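You operate a simulated robot arm through the tools that you are given. There is no shell and no other tool. Be economical: measure what you need, move in short steps, check, and stop when the job is done.

The job below is to be done with a simulated robot arm. You get a single attempt, and the scene is never put back.

TASK
Put the blue hair clip on top of the first cedar block.

It is judged by the outcome, as a careful person would: the job done as asked, and still so three seconds after it is handed in. It fails if anything else is knocked over, pushed out of place, dropped, spilled or broken.

THE ROBOT
A 7-joint arm with a two-finger parallel gripper, fixed in place. Base frame: the origin is at the foot of the arm, x ahead of it, y to its left, z up; the work surface is at about z = 0. Lengths are in m, angles in rad, forces in N, time in s.
With the tool pointing down near the work surface it reaches from about 0.22 to 0.58 m from the base axis. Its first joint turns from -1.152 to 1.152 rad. Payload 2.5 kg.
The tool frame sits at the grasp point between the pads (the TCP): z along the fingers, y along the line on which they close. The tips reach 0.023 m beyond it. Largest opening 0.094 m; finger width 0.038, thickness 0.01; the body of the gripper, 0.054 by 0.096 m, starts 0.039 m behind the TCP.
Orientation is told as [roll, pitch, yaw] about the base's x, y, z axes, in that order, counted from this pose: with the fingers straight down and closing along the base's y, the tool's x points along the base's -x, its y along +y and its z along -z.

THE INTERFACE
- The arm moves only by the tool apply_moves. Its argument "rows" is a list of rows, each an object of numbers (a shift or turn left out is 0, a gripper value left out holds the last): "grip": the gripper command, from -1 (shut) to 1 (fully open), values between in proportion; "dx", "dy", "dz": the shift along the base's x, y, z in m; "yaw": the turn about the base's z in rad. In form: [{"grip": .., "dx": .., "dy": .., "dz": .., "yaw": ..}, ...]. A call has 1 to 20 rows; each row is the pose to reach, as a shift and turn from the pose commanded when the call began. A row lasts 0.2 s, in which the tool goes at most 0.05 m and 0.15 rad; a call with a longer step from one row to the next is refused whole, and so is a gripper value outside its range. Where a pose cannot be reached the arm comes as near as it can. A force on the tool above 40 N (or 10 N above the force at the start of the call, whichever is more), or a blocked arm, ends the call early, and 0.2 s more pass. The fingers move at their own pace (about 0.108 m/s each) and stop on an object; they squeeze with about 36 N. The grip force told is the motor's: it shows also when the fingers shut on nothing. Time passes only in rows, and 0.2 s behind the last, so rows that repeat a pose let the fingers close. It gives the time, the measured TCP pose, the force on the tool (base axes), the opening and the grip force at its end, in the units of the frame above (readings bear some noise).
- Cameras (640 x 400 px; columns grow to the right, rows downward): "scene" is fixed at [0.1011, -0.3953, 0.5533]; the picture's right is [0.94, -0.34, 0.00], its down [-0.17, -0.47, -0.87] and it looks along [0.29, 0.82, -0.50] (base axes); focal length 363 px, centre (320, 200). "wrist" rides on the gripper at [0.086, 0.016, -0.074] in the tool frame; the picture's right is [-0.18, 0.98, 0.00], its down [-0.58, -0.11, -0.81] and it looks along [-0.79, -0.15, 0.59] (tool axes); focal length 243 px, centre (320, 200). There is no depth. A picture from a camera that has moved, and an enlarged one, comes with that camera's place and axes in the base frame and with its lens.
- snapshot(camera): a new picture of that camera. No time passes.
- close_up(camera, box): a new picture of the part [left, top, right, bottom] of that camera's present view, enlarged. No time passes.
- close_job(): hands the job in; it is judged then, once.

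Work in short steps. Places have to be worked out from the pictures, the camera data and where the tool is seen: move nearer, look again, correct. Check each grasp and each placing, and mend what went wrong. You have 90 turns and 42 pictures in all, those below and enlarged ones among them. Open the gripper and draw the arm clear of the work before you hand the job in, unless the task says otherwise; then end with one line.

The tools are called after "Call:" as a command line: name --argument value ..., lists and objects as JSON in quotes. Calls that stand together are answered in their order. apply_moves: Moves the arm, as the interface text tells. Its arguments: {"type":"object","properties":{"rows":{"type":"array","items":{"type":"object","properties":{"grip":{"type":"number"},"dx":{"type":"number"},"dy":{"type":"number"},"dz":{"type":"number"},"yaw":{"type":"number"}}}}},"required":["rows"]} The other tools are called the same way: snapshot (camera) takes a picture; close_up (camera, box) takes an enlarged picture of a part of a camera's view; close_job () hands the job in.

At the start:

```text
t: 0.0
ee_pos: [0.2651, 0.3347, 0.2965]
tcp_rot: [0.0, 0.0, 0.002]
wrist_force: [-0.3, -0.7, 0.3]
gripper_width: 0.0941
gripper_force: 0.0
```

scene: 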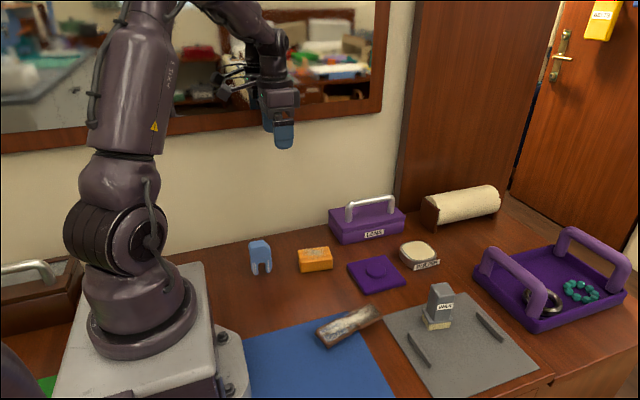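
wrist: 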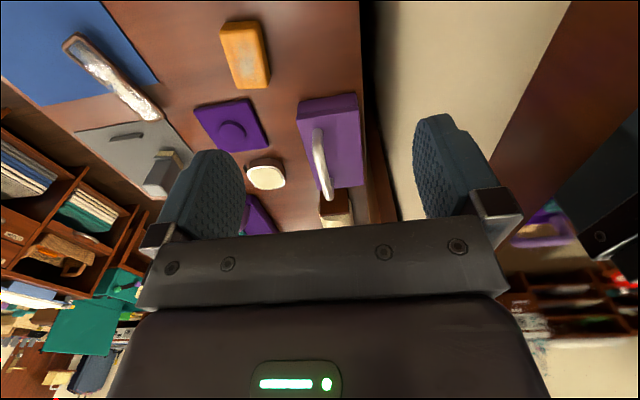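

The scene shows several small objects, and I can't yet pick out the clip or the cedar block. I'll enlarge the work area in parts.

Call:
close_up --camera "scene" --box '[230, 180, 450, 318]'

Call:
close_up --camera "scene" --box '[380, 240, 640, 400]'

Call:
close_up --camera "scene" --box '[220, 280, 420, 400]'

```text
2.90 times, centred on (340, 249) of scene
camera zoom: at [0.1011, -0.3953, 0.5533], right [0.94, -0.34, 0.0], down [-0.17, -0.47, -0.87], along [0.29, 0.82, -0.5], focal length 1053 px, centre (262, 58)
```

zoom: 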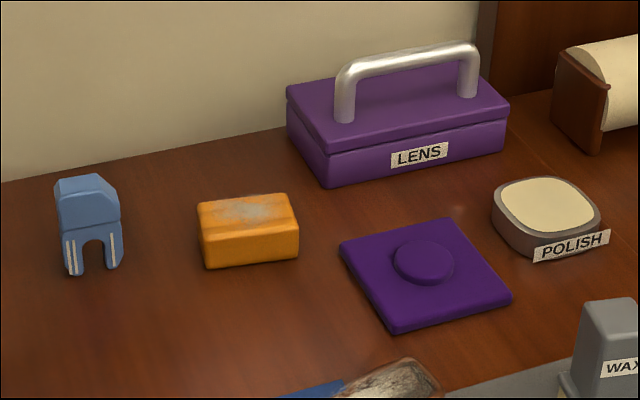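

```text
2.46 times, centred on (510, 320) of scene
camera zoom: at [0.1011, -0.3953, 0.5533], right [0.94, -0.34, 0.0], down [-0.17, -0.47, -0.87], along [0.29, 0.82, -0.5], focal length 894 px, centre (-148, -95)
```

zoom: 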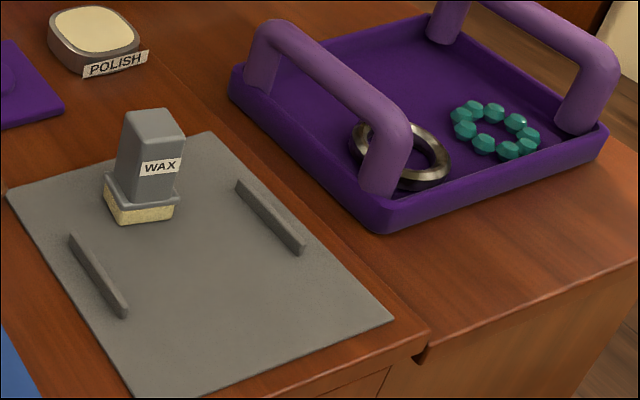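

```text
3.20 times, centred on (320, 340) of scene
camera zoom: at [0.1011, -0.3953, 0.5533], right [0.94, -0.34, 0.0], down [-0.17, -0.47, -0.87], along [0.29, 0.82, -0.5], focal length 1163 px, centre (320, -248)
```

zoom: 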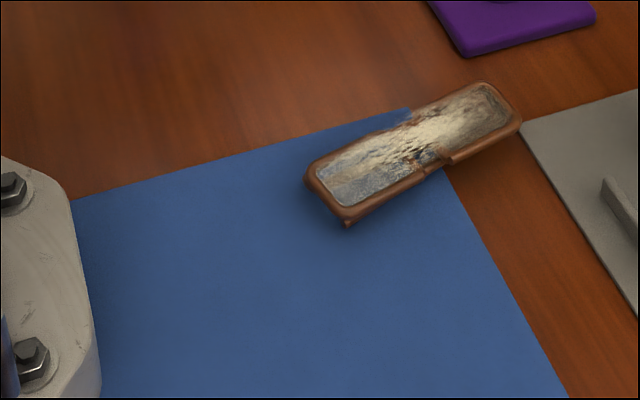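

The blue arched piece looks like the hair clip. The block isn't settled yet, so I'll check the orange block's top, the clip, and the area left of the base.

Call:
close_up --camera "scene" --box '[240, 230, 344, 295]'

Call:
close_up --camera "wrist" --box '[60, 0, 380, 200]'

Call:
close_up --camera "scene" --box '[0, 240, 240, 400]'

```text
6.15 times, centred on (292, 262) of scene
camera zoom: at [0.1011, -0.3953, 0.5533], right [0.94, -0.34, 0.0], down [-0.17, -0.47, -0.87], along [0.29, 0.82, -0.5], focal length 2236 px, centre (492, -185)
```

zoom: 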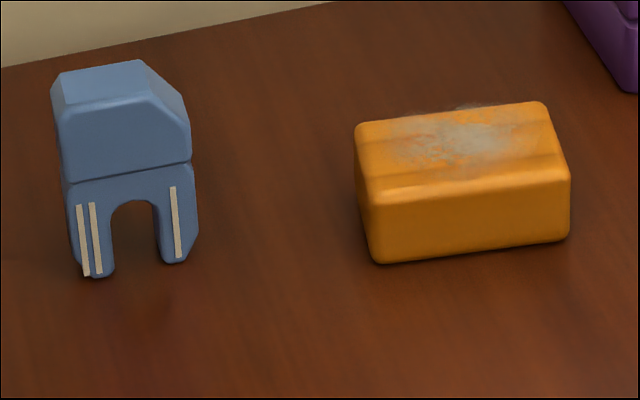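

```text
2.00 times, centred on (220, 100) of wrist
camera zoom: at [0.1796, 0.3501, 0.3703], right [0.18, 0.98, 0.0], down [0.58, -0.11, 0.81], along [0.79, -0.15, -0.59], focal length 485 px, centre (520, 400)
```

zoom: 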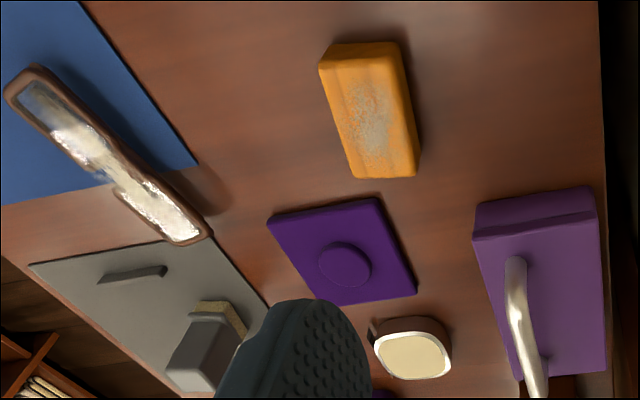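

```text
2.50 times, centred on (120, 320) of scene
camera zoom: at [0.1011, -0.3953, 0.5533], right [0.94, -0.34, 0.0], down [-0.17, -0.47, -0.87], along [0.29, 0.82, -0.5], focal length 908 px, centre (820, -100)
```

zoom: 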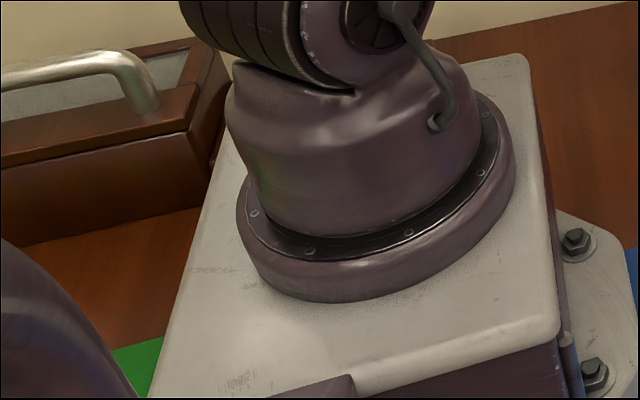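

The orange block shows wood grain, so it may be the cedar block. "First" suggests there could be others, and the area on the -y side is still unseen. I'll swing the arm over there at height and look.

Call:
apply_moves --rows '[{"dx": 0.01, "dy": -0.045}, {"dx": 0.02, "dy": -0.09}, {"dx": 0.03, "dy": -0.135}, {"dx": 0.035, "dy": -0.18}, {"dx": 0.035, "dy": -0.225}, {"dx": 0.035, "dy": -0.27}, {"dx": 0.035, "dy": -0.315}, {"dx": 0.035, "dy": -0.36}, {"dx": 0.025, "dy": -0.4}, {"dx": 0.015, "dy": -0.44}]'

Call:
snapshot --camera "wrist"

```text
t: 2.2
ee_pos: [0.2813, -0.1055, 0.297]
tcp_rot: [0.0, 0.0, -0.001]
wrist_force: [0.6, -0.2, 0.9]
gripper_width: 0.0939
gripper_force: 0.0
```

```text
33 pictures are left
camera wrist: at [0.1952, -0.0893, 0.3719], right [0.18, 0.98, 0.0], down [0.58, -0.11, 0.81], along [0.79, -0.15, -0.59], focal length 243 px, centre (320, 200)
```

wrist: 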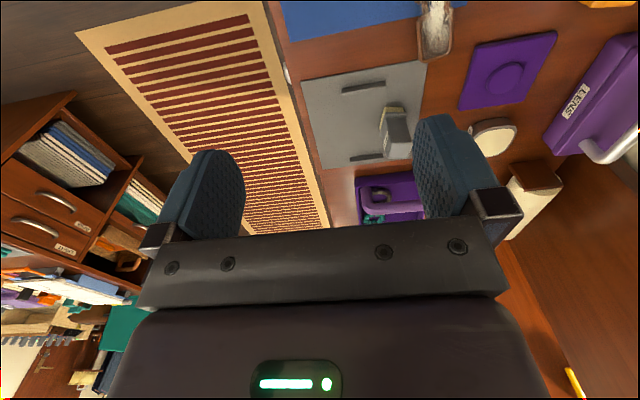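

The -y side is off the table, so the orange block at about (0.31, 0.21) is the only candidate for cedar. The clip is at about (0.19, 0.24). I'll swing back and turn the gripper so the wrist camera looks toward +y at both of them.

Call:
apply_moves --rows '[{"dx": 0.0, "dy": 0.045, "yaw": 0.14}, {"dx": 0.0, "dy": 0.09, "yaw": 0.28}, {"dx": 0, "dy": 0.135, "yaw": 0.42}, {"dx": 0, "dy": 0.18, "yaw": 0.56}, {"dx": 0, "dy": 0.225, "yaw": 0.7}, {"dx": 0, "dy": 0.27, "yaw": 0.84}, {"dx": -0.01, "dy": 0.3, "yaw": 0.98}, {"dx": -0.02, "dy": 0.32, "yaw": 1.12}, {"dx": -0.03, "dy": 0.34, "yaw": 1.26}, {"dx": -0.04, "dy": 0.34, "yaw": 1.4}, {"dx": -0.05, "dy": 0.34, "yaw": 1.54}, {"dx": -0.05, "dy": 0.34, "yaw": 1.57}]'

Call:
snapshot --camera "wrist"

```text
t: 4.8
ee_pos: [0.2301, 0.2349, 0.2951]
tcp_rot: [0.001, 0.0, 1.572]
wrist_force: [-0.4, 0.5, 0.1]
gripper_width: 0.094
gripper_force: 0.1
```

```text
32 pictures are left
camera wrist: at [0.215, 0.1477, 0.3705], right [-0.98, 0.18, 0.0], down [0.11, 0.58, 0.81], along [0.15, 0.79, -0.59], focal length 243 px, centre (320, 200)
```

wrist: 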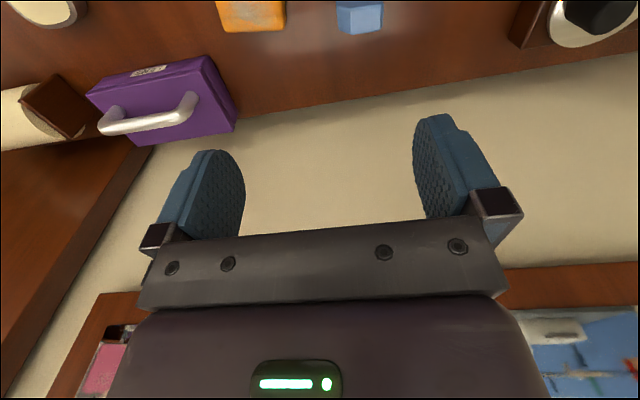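

Both objects sit at the top edge of the frame. I'll move back 0.08 m in y to bring them into view.

Call:
apply_moves --rows '[{"dy": -0.04}, {"dx": 0.02, "dy": -0.08}, {"dx": 0.02, "dy": -0.08}]'

Call:
snapshot --camera "wrist"

Call:
close_up --camera "wrist" --box '[200, 0, 440, 150]'

```text
t: 5.6
ee_pos: [0.2485, 0.1546, 0.2967]
tcp_rot: [0.001, -0.001, 1.57]
wrist_force: [0.1, -0.5, 0.0]
gripper_width: 0.0938
gripper_force: 0.1
```

```text
31 pictures are left
camera wrist: at [0.2332, 0.0675, 0.3704], right [-0.98, 0.18, 0.0], down [0.11, 0.58, 0.81], along [0.15, 0.79, -0.59], focal length 243 px, centre (320, 200)
```

wrist: 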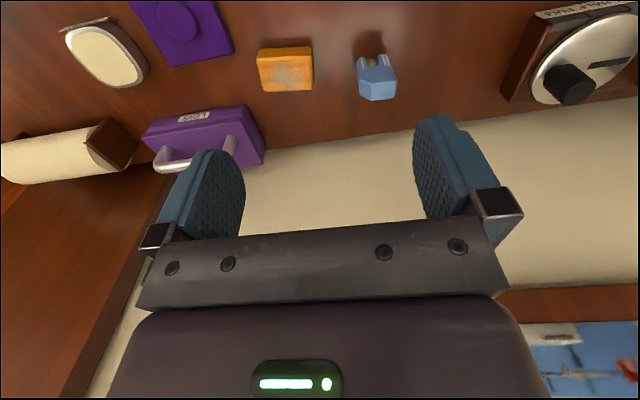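

```text
2.67 times, centred on (320, 75) of wrist
camera zoom: at [0.2332, 0.0675, 0.3704], right [-0.98, 0.18, 0.0], down [0.11, 0.58, 0.81], along [0.15, 0.79, -0.59], focal length 647 px, centre (320, 533)
```

zoom: 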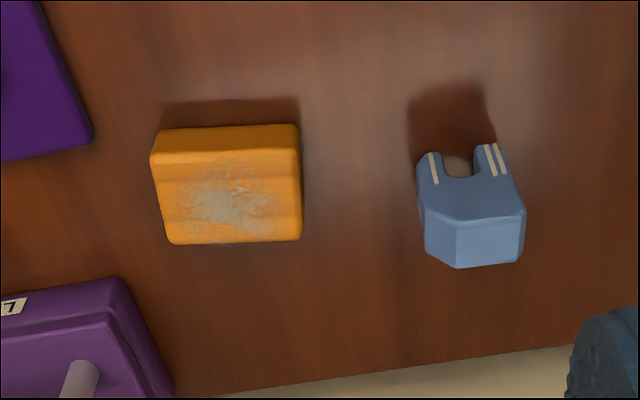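

There's a box with a dial at far right, and its label reads upside down. I'll read that label before committing to the orange block.

Call:
close_up --camera "wrist" --box '[490, 0, 640, 94]'

Call:
close_up --camera "scene" --box '[400, 175, 520, 250]'

```text
4.26 times, centred on (565, 47) of wrist
camera zoom: at [0.2332, 0.0675, 0.3704], right [-0.98, 0.18, 0.0], down [0.11, 0.58, 0.81], along [0.15, 0.79, -0.59], focal length 1032 px, centre (-723, 851)
```

zoom: 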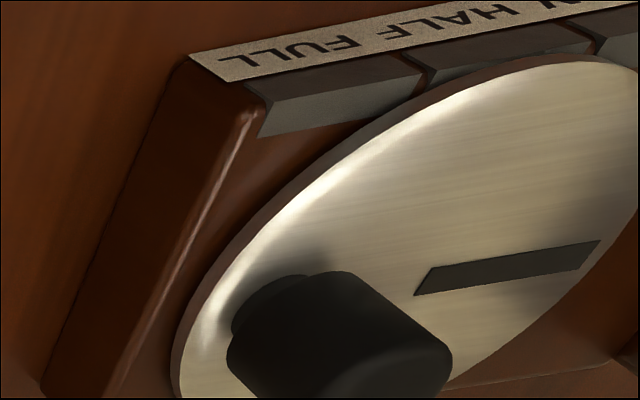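

```text
5.33 times, centred on (460, 212) of scene
camera zoom: at [0.1011, -0.3954, 0.5533], right [0.94, -0.34, 0.0], down [-0.17, -0.47, -0.87], along [0.29, 0.82, -0.5], focal length 1938 px, centre (-427, 133)
```

zoom: 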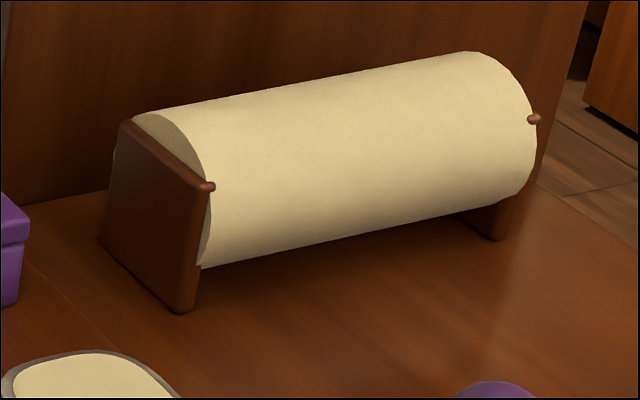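

The dial box and paper roll aren't relevant. The brown bar on the blue mat seems to have a seam, so I'll look at it more closely.

Call:
close_up --camera "scene" --box '[306, 295, 394, 350]'

```text
7.27 times, centred on (350, 322) of scene
camera zoom: at [0.1011, -0.3954, 0.5533], right [0.94, -0.34, 0.0], down [-0.17, -0.47, -0.87], along [0.29, 0.82, -0.5], focal length 2642 px, centre (102, -691)
```

zoom: 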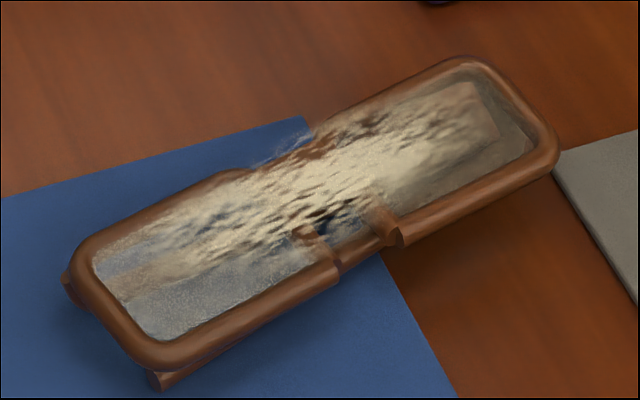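

The bar is a pair of glasses, so the orange wood-grained block at about (0.31, 0.225), with its top near z = 0.034, is the target. The blue clip is at about (0.188, 0.25) and about 0.066 tall. I'll lower the arm near the clip for a closer look at its shape.

Call:
apply_moves --rows '[{"dx": -0.02, "dy": 0.0, "dz": -0.04}, {"dx": -0.04, "dy": 0.005, "dz": -0.08}, {"dx": -0.045, "dy": 0.005, "dz": -0.1}]'

Call:
close_up --camera "wrist" --box '[160, 0, 480, 200]'

Call:
close_up --camera "scene" --box '[236, 232, 284, 280]'

```text
t: 6.4
ee_pos: [0.2057, 0.1602, 0.1949]
tcp_rot: [0.002, 0.0, 1.57]
wrist_force: [0.3, 0.1, 0.9]
gripper_width: 0.0939
gripper_force: 0.1
```

```text
2.00 times, centred on (320, 100) of wrist
camera zoom: at [0.1896, 0.0731, 0.2696], right [-0.98, 0.18, 0.0], down [0.11, 0.58, 0.81], along [0.15, 0.79, -0.59], focal length 485 px, centre (320, 400)
```

zoom: 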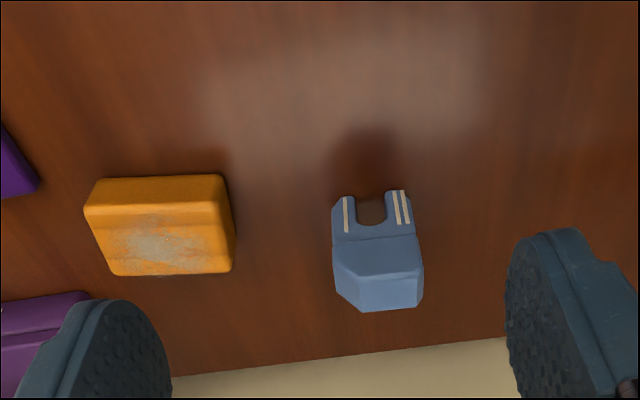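

```text
8.33 times, centred on (260, 256) of scene
camera zoom: at [0.1011, -0.3953, 0.5533], right [0.94, -0.34, 0.0], down [-0.17, -0.47, -0.87], along [0.29, 0.82, -0.5], focal length 3028 px, centre (820, -267)
```

zoom: 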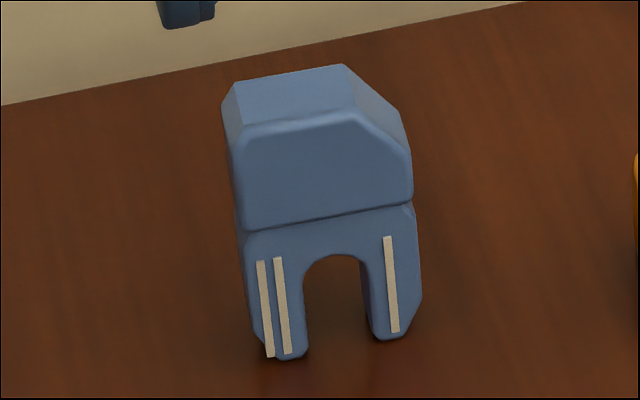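

The clip is extruded along y: flat parallel front and back faces, with one corner chamfered. It is centred near (0.190, 0.252) with a yaw of about -0.055. I'll grip it front to back, so I'll turn to that yaw above it.

Call:
apply_moves --rows '[{"dy": 0.01, "yaw": -0.14}, {"dy": 0.02, "yaw": -0.28}, {"dy": 0.03, "yaw": -0.42}, {"dy": 0.04, "yaw": -0.57}, {"dx": -0.005, "dy": 0.05, "yaw": -0.72}, {"dx": -0.01, "dy": 0.06, "yaw": -0.87}, {"dx": -0.012, "dy": 0.07, "yaw": -1.02}, {"dx": -0.015, "dy": 0.08, "yaw": -1.17}, {"dx": -0.0157, "dy": 0.09, "yaw": -1.32}, {"dx": -0.0157, "dy": 0.0915, "yaw": -1.47}, {"dx": -0.0157, "dy": 0.0915, "yaw": -1.625}, {"dx": -0.0157, "dy": 0.0915, "yaw": -1.625}]'

Call:
snapshot --camera "scene"

Call:
snapshot --camera "wrist"

```text
refused: row 11 steps farther than a row can; nothing moved
```

```text
24 pictures are left
```

scene: 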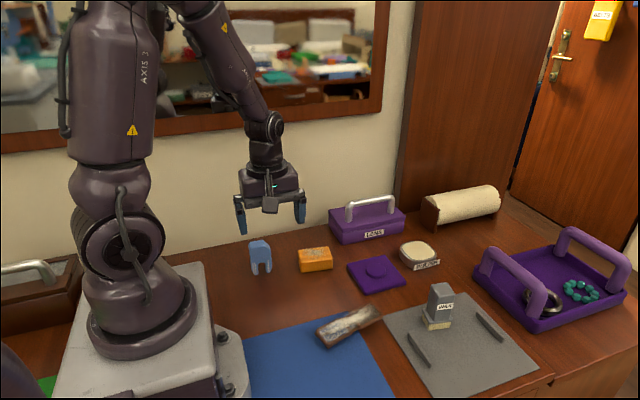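

```text
23 pictures are left
camera wrist: at [0.1896, 0.0731, 0.2696], right [-0.98, 0.18, 0.0], down [0.11, 0.58, 0.81], along [0.15, 0.79, -0.59], focal length 243 px, centre (320, 200)
```

wrist: 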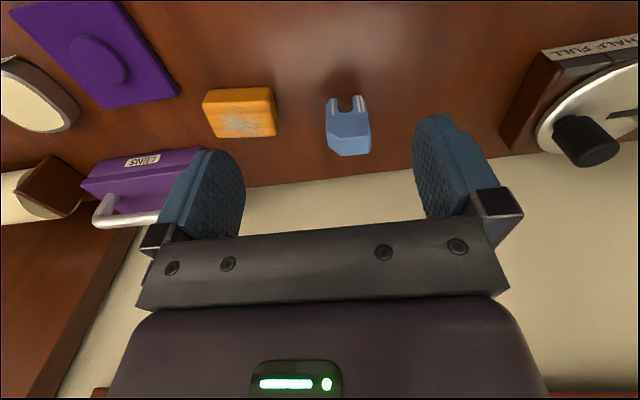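

The last turn step was too large, so the call was refused and nothing moved. I'll resend it with smaller yaw steps.

Call:
apply_moves --rows '[{"dy": 0.01, "yaw": -0.14}, {"dy": 0.02, "yaw": -0.28}, {"dy": 0.03, "yaw": -0.42}, {"dy": 0.04, "yaw": -0.56}, {"dx": -0.005, "dy": 0.05, "yaw": -0.7}, {"dx": -0.01, "dy": 0.06, "yaw": -0.84}, {"dx": -0.012, "dy": 0.07, "yaw": -0.98}, {"dx": -0.015, "dy": 0.08, "yaw": -1.12}, {"dx": -0.0157, "dy": 0.09, "yaw": -1.26}, {"dx": -0.0157, "dy": 0.0915, "yaw": -1.4}, {"dx": -0.0157, "dy": 0.0915, "yaw": -1.54}, {"dx": -0.0157, "dy": 0.0915, "yaw": -1.625}, {"dx": -0.0157, "dy": 0.0915, "yaw": -1.625}]'

Call:
snapshot --camera "wrist"

Call:
close_up --camera "scene" --box '[200, 170, 344, 290]'

```text
t: 9.2
ee_pos: [0.1905, 0.2502, 0.1964]
tcp_rot: [0.0, 0.001, -0.058]
wrist_force: [-0.6, -0.2, -0.8]
gripper_width: 0.0943
gripper_force: 0.1
```

```text
22 pictures are left
camera wrist: at [0.1056, 0.2714, 0.2709], right [0.24, 0.97, 0.0], down [0.57, -0.14, 0.81], along [0.78, -0.19, -0.59], focal length 243 px, centre (320, 200)
```

wrist: 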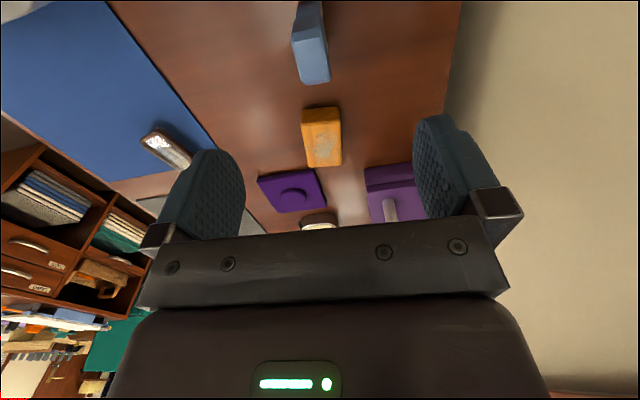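

```text
3.33 times, centred on (272, 230) of scene
camera zoom: at [0.1011, -0.3953, 0.5533], right [0.94, -0.34, 0.0], down [-0.17, -0.47, -0.87], along [0.29, 0.82, -0.5], focal length 1211 px, centre (480, 100)
```

zoom: 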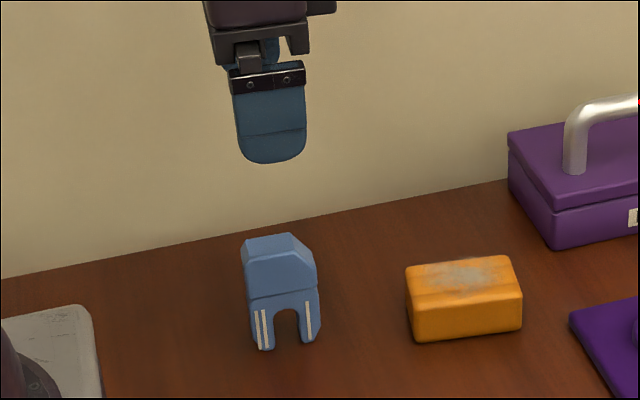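

The gripper is centred above the clip. I'll come down until the tips are just above its top (TCP 0.105) and check the alignment.

Call:
apply_moves --rows '[{"grip": 1, "dz": -0.045}, {"dz": -0.09}, {"dz": -0.09}]'

Call:
snapshot --camera "wrist"

Call:
close_up --camera "scene" --box '[200, 170, 344, 290]'

```text
t: 10.0
ee_pos: [0.1904, 0.2525, 0.1046]
tcp_rot: [-0.001, 0.0, -0.057]
wrist_force: [-0.5, 0.1, 0.3]
gripper_width: 0.0941
gripper_force: 0.0
```

```text
20 pictures are left
camera wrist: at [0.106, 0.2736, 0.1797], right [0.24, 0.97, 0.0], down [0.57, -0.14, 0.81], along [0.78, -0.19, -0.59], focal length 243 px, centre (320, 200)
```

wrist: 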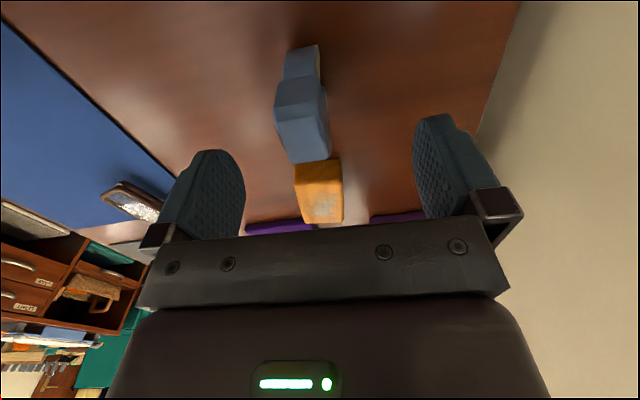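

```text
3.33 times, centred on (272, 230) of scene
camera zoom: at [0.1011, -0.3953, 0.5533], right [0.94, -0.34, 0.0], down [-0.17, -0.47, -0.87], along [0.29, 0.82, -0.5], focal length 1211 px, centre (480, 100)
```

zoom: 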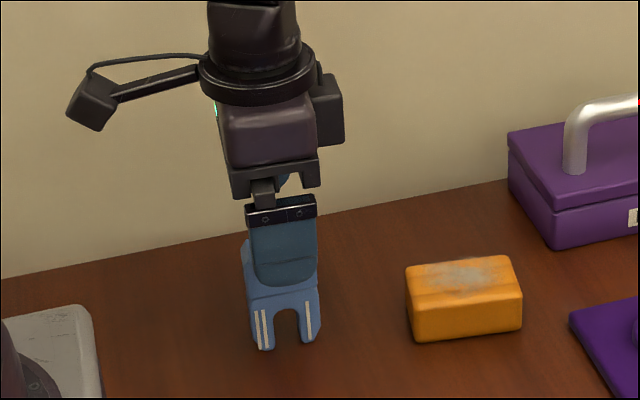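

The fingers straddle the clip, and the clip looks about 4 mm to the -y side. I'll shift that much, go down to TCP 0.048, and close.

Call:
apply_moves --rows '[{"grip": 1, "dy": -0.004, "dz": -0.02}, {"dy": -0.004, "dz": -0.04}, {"dy": -0.004, "dz": -0.0565}, {"dy": -0.004, "dz": -0.0565}, {"grip": -1, "dy": -0.004, "dz": -0.0565}, {"dy": -0.004, "dz": -0.0565}, {"dy": -0.004, "dz": -0.0565}, {"dy": -0.004, "dz": -0.0565}]'

Call:
close_up --camera "scene" --box '[200, 170, 344, 290]'

```text
t: 11.8
ee_pos: [0.1906, 0.2474, 0.0512]
tcp_rot: [0.001, 0.0, -0.056]
wrist_force: [-0.7, -1.3, -0.3]
gripper_width: 0.0234
gripper_force: 35.6
```

```text
3.33 times, centred on (272, 230) of scene
camera zoom: at [0.1011, -0.3953, 0.5533], right [0.94, -0.34, 0.0], down [-0.17, -0.47, -0.87], along [0.29, 0.82, -0.5], focal length 1211 px, centre (480, 100)
```

zoom: 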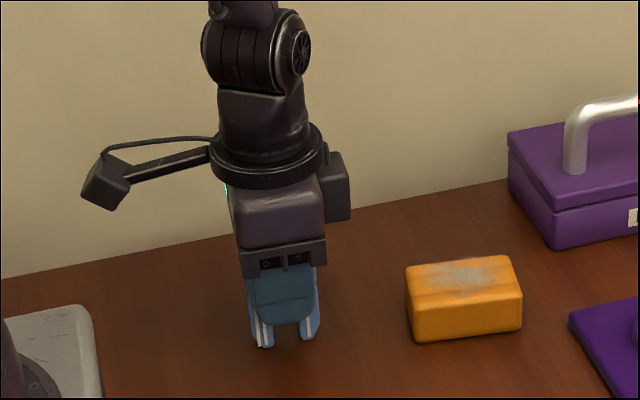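

The clip is gripped, at 0.0234 m wide and 36 N, with TCP at z = 0.051 while its feet stood on the table. I'll lift it straight up and check.

Call:
apply_moves --rows '[{"dz": 0.03}, {"dz": 0.07}, {"dz": 0.1}, {"dz": 0.1}]'

Call:
close_up --camera "scene" --box '[200, 170, 344, 290]'

Call:
close_up --camera "wrist" --box '[160, 0, 480, 200]'

```text
t: 12.8
ee_pos: [0.1919, 0.2483, 0.1501]
tcp_rot: [0.0, 0.0, -0.056]
wrist_force: [-0.1, -0.6, -0.5]
gripper_width: 0.0231
gripper_force: 35.9
```

```text
3.33 times, centred on (272, 230) of scene
camera zoom: at [0.1011, -0.3953, 0.5533], right [0.94, -0.34, 0.0], down [-0.17, -0.47, -0.87], along [0.29, 0.82, -0.5], focal length 1211 px, centre (480, 100)
```

zoom: 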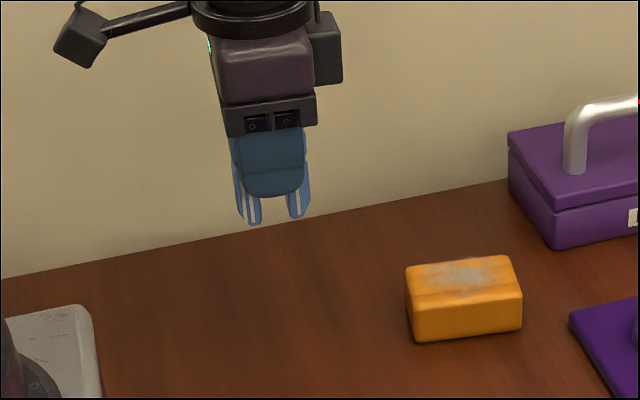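

```text
2.00 times, centred on (320, 100) of wrist
camera zoom: at [0.1063, 0.269, 0.2252], right [0.24, 0.97, 0.0], down [0.57, -0.14, 0.81], along [0.78, -0.19, -0.59], focal length 485 px, centre (320, 400)
```

zoom: 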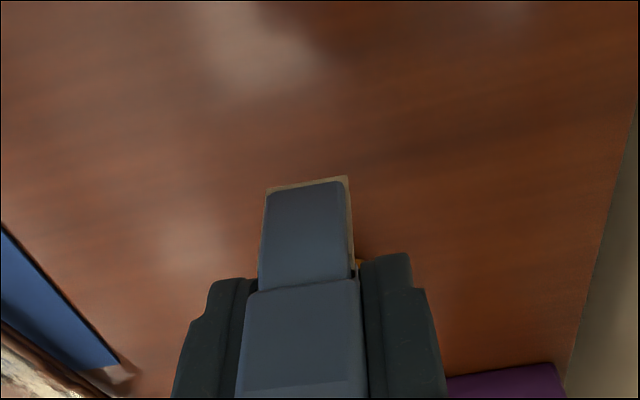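

The clip hangs straight in the grip. I'll move over the block centre at (0.311, 0.225), turn to its yaw of about -0.149, and then come down partway.

Call:
apply_moves --rows '[{"dx": 0.04, "dy": -0.008, "yaw": -0.03}, {"dx": 0.08, "dy": -0.016, "yaw": -0.06}, {"dx": 0.1195, "dy": -0.0233, "yaw": -0.093}, {"dx": 0.1195, "dy": -0.0233, "yaw": -0.093}, {"dx": 0.1195, "dy": -0.0233, "dz": -0.03, "yaw": -0.093}, {"dx": 0.1195, "dy": -0.0233, "dz": -0.045, "yaw": -0.093}, {"dx": 0.1195, "dy": -0.0233, "dz": -0.045, "yaw": -0.093}]'

Call:
close_up --camera "scene" --box '[250, 200, 380, 290]'

Call:
close_up --camera "wrist" --box '[160, 0, 480, 200]'

```text
t: 14.4
ee_pos: [0.3101, 0.2238, 0.1033]
tcp_rot: [-0.001, 0.0, -0.148]
wrist_force: [0.6, 0.7, -0.2]
gripper_width: 0.023
gripper_force: 35.5
```

```text
4.44 times, centred on (315, 245) of scene
camera zoom: at [0.1011, -0.3953, 0.5533], right [0.94, -0.34, 0.0], down [-0.17, -0.47, -0.87], along [0.29, 0.82, -0.5], focal length 1615 px, centre (342, 0)
```

zoom: 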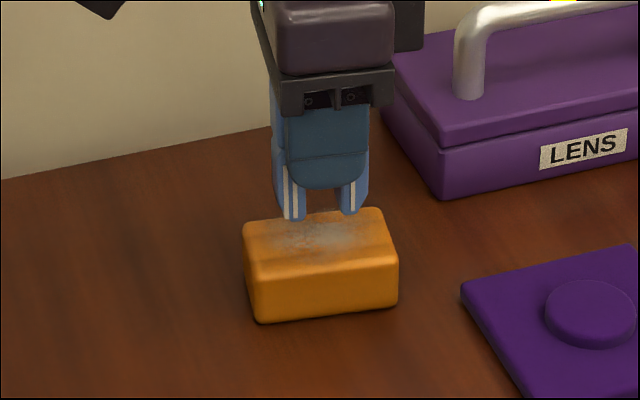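

```text
2.00 times, centred on (320, 100) of wrist
camera zoom: at [0.228, 0.2524, 0.1786], right [0.33, 0.94, 0.0], down [0.56, -0.19, 0.81], along [0.76, -0.26, -0.59], focal length 485 px, centre (320, 400)
```

zoom: 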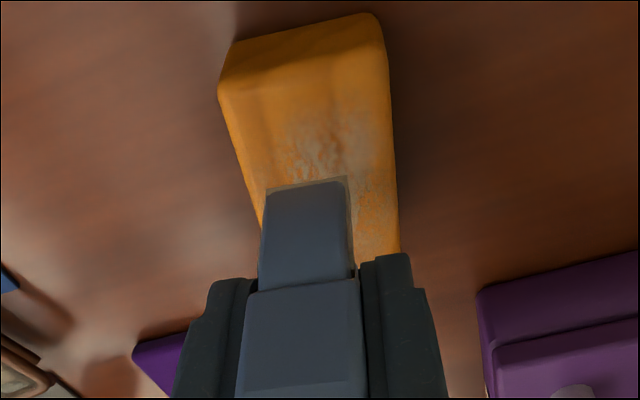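

The clip is over the block, maybe 2 mm short in x and y. I'll shift that much and come down to just above the expected contact at TCP 0.085.

Call:
apply_moves --rows '[{"dx": 0.002, "dy": 0.002}, {"dx": 0.002, "dy": 0.002, "dz": -0.008}, {"dx": 0.002, "dy": 0.002, "dz": -0.014}, {"dx": 0.002, "dy": 0.002, "dz": -0.016}, {"dx": 0.002, "dy": 0.002, "dz": -0.016}]'

Call:
close_up --camera "scene" --box '[270, 220, 360, 280]'

```text
t: 15.6
ee_pos: [0.3109, 0.2247, 0.0874]
tcp_rot: [0.001, 0.0, -0.149]
wrist_force: [0.0, -0.7, -0.8]
gripper_width: 0.0232
gripper_force: 36.2
```

```text
6.67 times, centred on (315, 250) of scene
camera zoom: at [0.1011, -0.3953, 0.5533], right [0.94, -0.34, 0.0], down [-0.17, -0.47, -0.87], along [0.29, 0.82, -0.5], focal length 2422 px, centre (353, -133)
```

zoom: 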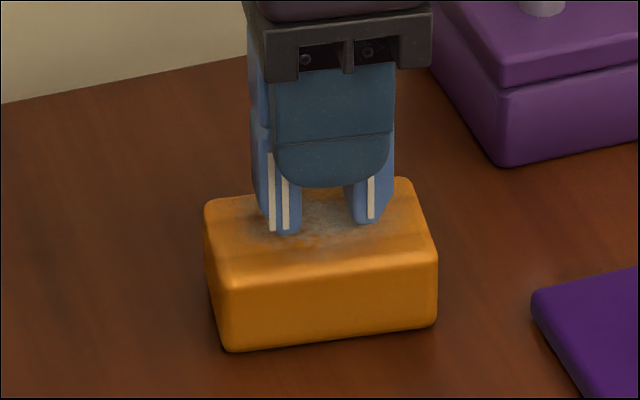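

The feet are just above the block. The front margin looks generous from here, but that depends on the remaining gap, so I'll step down in small moves until I feel contact.

Call:
apply_moves --rows '[{"dz": -0.001}, {"dz": -0.002}, {"dz": -0.003}, {"dz": -0.003}]'

Call:
close_up --camera "scene" --box '[270, 220, 360, 280]'

Call:
close_up --camera "wrist" --box '[240, 0, 400, 100]'

```text
t: 16.6
ee_pos: [0.3117, 0.2263, 0.085]
tcp_rot: [0.0, -0.001, -0.149]
wrist_force: [0.3, 0.2, -0.8]
gripper_width: 0.0231
gripper_force: 36.0
```

```text
6.67 times, centred on (315, 250) of scene
camera zoom: at [0.1011, -0.3953, 0.5533], right [0.94, -0.34, 0.0], down [-0.17, -0.47, -0.87], along [0.29, 0.82, -0.5], focal length 2422 px, centre (353, -133)
```

zoom: 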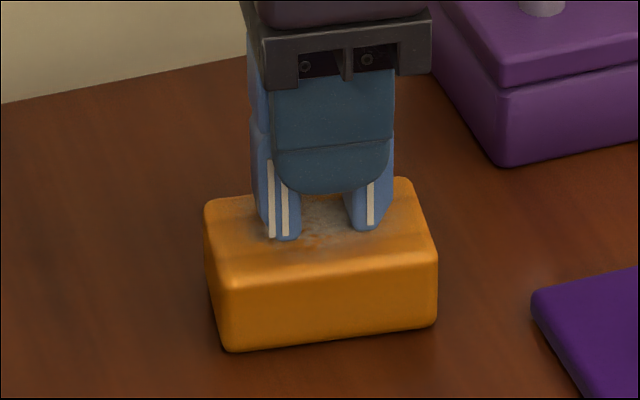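

```text
4.00 times, centred on (320, 50) of wrist
camera zoom: at [0.2291, 0.2542, 0.1594], right [0.33, 0.94, 0.0], down [0.56, -0.19, 0.81], along [0.76, -0.26, -0.59], focal length 970 px, centre (320, 800)
```

zoom: 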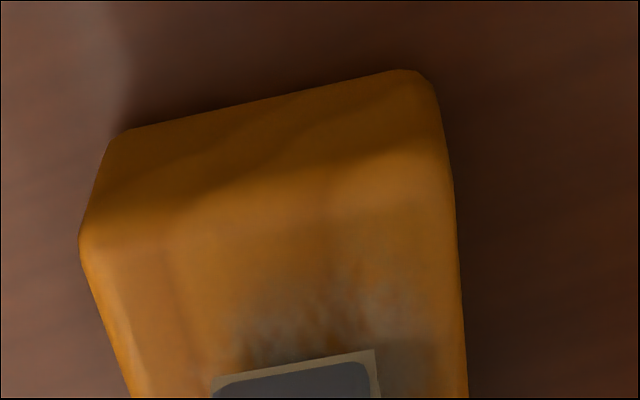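

The wrist view shows the clip nearly centred across the block, with about 12–13 mm of margin on each side. The feet still look about 5 mm above the surface, so I'll keep stepping down gently.

Call:
apply_moves --rows '[{"dy": -0.001, "dz": -0.001}, {"dy": -0.001, "dz": -0.002}, {"dy": -0.001, "dz": -0.003}, {"dy": -0.001, "dz": -0.003}]'

Call:
close_up --camera "scene" --box '[270, 220, 360, 280]'

```text
t: 17.6
ee_pos: [0.312, 0.2256, 0.0829]
tcp_rot: [0.003, -0.004, -0.15]
wrist_force: [-5.6, 1.4, 31.6]
gripper_width: 0.0231
gripper_force: 35.8
```

```text
6.67 times, centred on (315, 250) of scene
camera zoom: at [0.101, -0.3954, 0.5533], right [0.94, -0.34, 0.0], down [-0.17, -0.47, -0.87], along [0.29, 0.82, -0.5], focal length 2422 px, centre (353, -133)
```

zoom: 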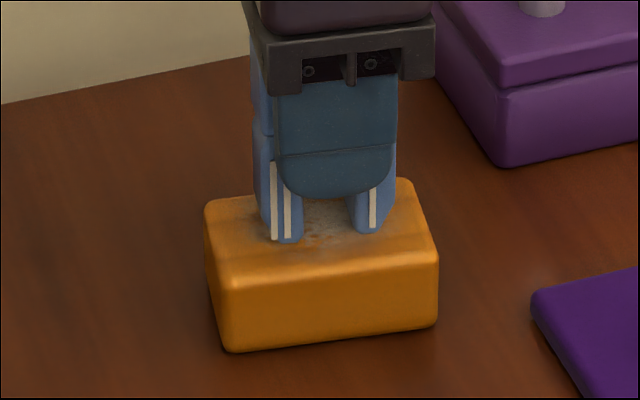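

Contact: 31 N at TCP 0.083, and the clip's feet are on the block top with margin all round. I'll ease up 2 mm to relieve the press.

Call:
apply_moves --rows '[{"dz": 0.001}, {"dz": 0.002}, {"dz": 0.002}]'

```text
t: 18.4
ee_pos: [0.3124, 0.2235, 0.0831]
tcp_rot: [-0.003, 0.0, -0.15]
wrist_force: [2.8, 0.7, 6.3]
gripper_width: 0.0232
gripper_force: 35.7
```

The force has dropped to 6 N, so the clip is resting lightly on the block. I'll open gradually and hold still.

Call:
apply_moves --rows '[{"grip": -0.4}, {"grip": -0.3}, {"grip": -0.1}, {"grip": 0.2}, {"grip": 0.5}, {"grip": 0.5}]'

Call:
close_up --camera "scene" --box '[270, 220, 360, 280]'

Call:
close_up --camera "wrist" --box '[160, 0, 480, 200]'

```text
t: 19.8
ee_pos: [0.3121, 0.2247, 0.0846]
tcp_rot: [-0.001, -0.001, -0.147]
wrist_force: [0.3, -0.3, 1.3]
gripper_width: 0.0702
gripper_force: 0.0
```

```text
6.67 times, centred on (315, 250) of scene
camera zoom: at [0.1011, -0.3953, 0.5533], right [0.94, -0.34, 0.0], down [-0.17, -0.47, -0.87], along [0.29, 0.82, -0.5], focal length 2422 px, centre (353, -133)
```

zoom: 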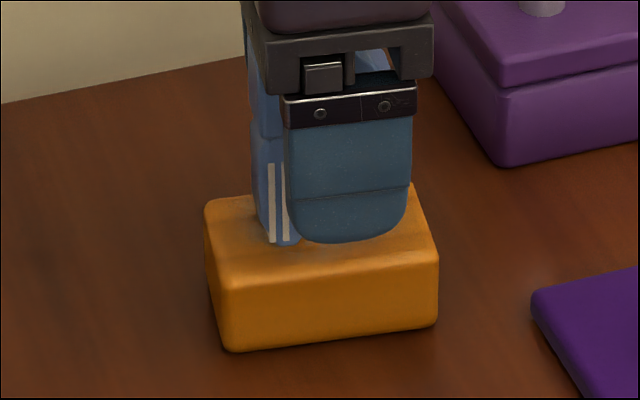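

```text
2.00 times, centred on (320, 100) of wrist
camera zoom: at [0.2292, 0.253, 0.1587], right [0.33, 0.94, 0.0], down [0.56, -0.19, 0.81], along [0.76, -0.26, -0.59], focal length 485 px, centre (320, 400)
```

zoom: 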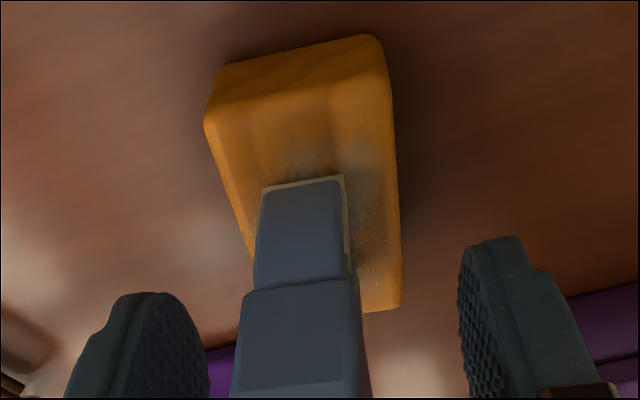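

The clip is free and standing, with both fingers clear of it. I'll raise the arm straight up, back it away, and check.

Call:
apply_moves --rows '[{"grip": 0.8, "dz": 0.02}, {"dz": 0.05}, {"dz": 0.09}, {"dz": 0.13}, {"dz": 0.17}, {"dx": -0.03, "dy": -0.03, "dz": 0.19}, {"dx": -0.05, "dy": -0.06, "dz": 0.2}, {"dx": -0.05, "dy": -0.1, "dz": 0.2}, {"dx": -0.05, "dy": -0.14, "dz": 0.2}]'

Call:
snapshot --camera "scene"

Call:
close_up --camera "scene" --box '[270, 200, 360, 280]'

```text
t: 21.8
ee_pos: [0.2619, 0.084, 0.2855]
tcp_rot: [-0.002, 0.0, -0.148]
wrist_force: [0.0, 0.2, 0.2]
gripper_width: 0.0848
gripper_force: 0.3
```

```text
7 pictures are left
```

scene: 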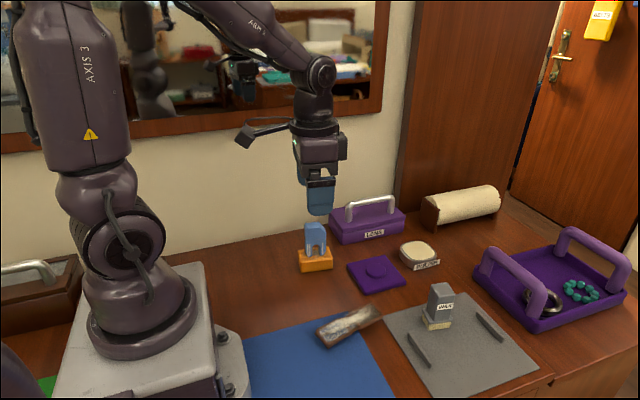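

```text
5.00 times, centred on (315, 240) of scene
camera zoom: at [0.1011, -0.3953, 0.5533], right [0.94, -0.34, 0.0], down [-0.17, -0.47, -0.87], along [0.29, 0.82, -0.5], focal length 1817 px, centre (345, 0)
```

zoom: 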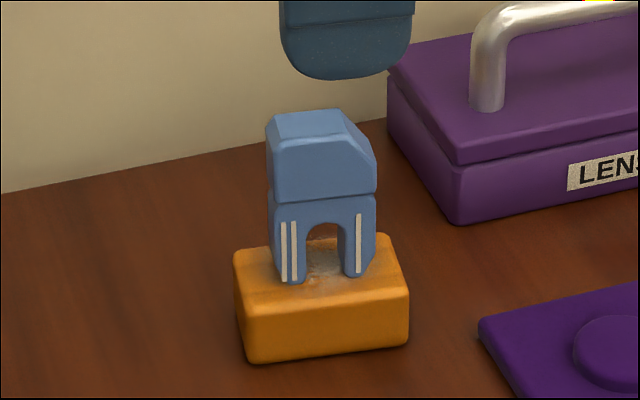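

The clip stands upright and steady on the block, nothing else has moved, and the arm is clear. I'm handing the job in.

Call:
close_job

```text
The job is handed in.
```

The blue hair clip is standing upright on the orange wood-grained block, which I took to be the first cedar block because it was the only wooden block I found on the table.
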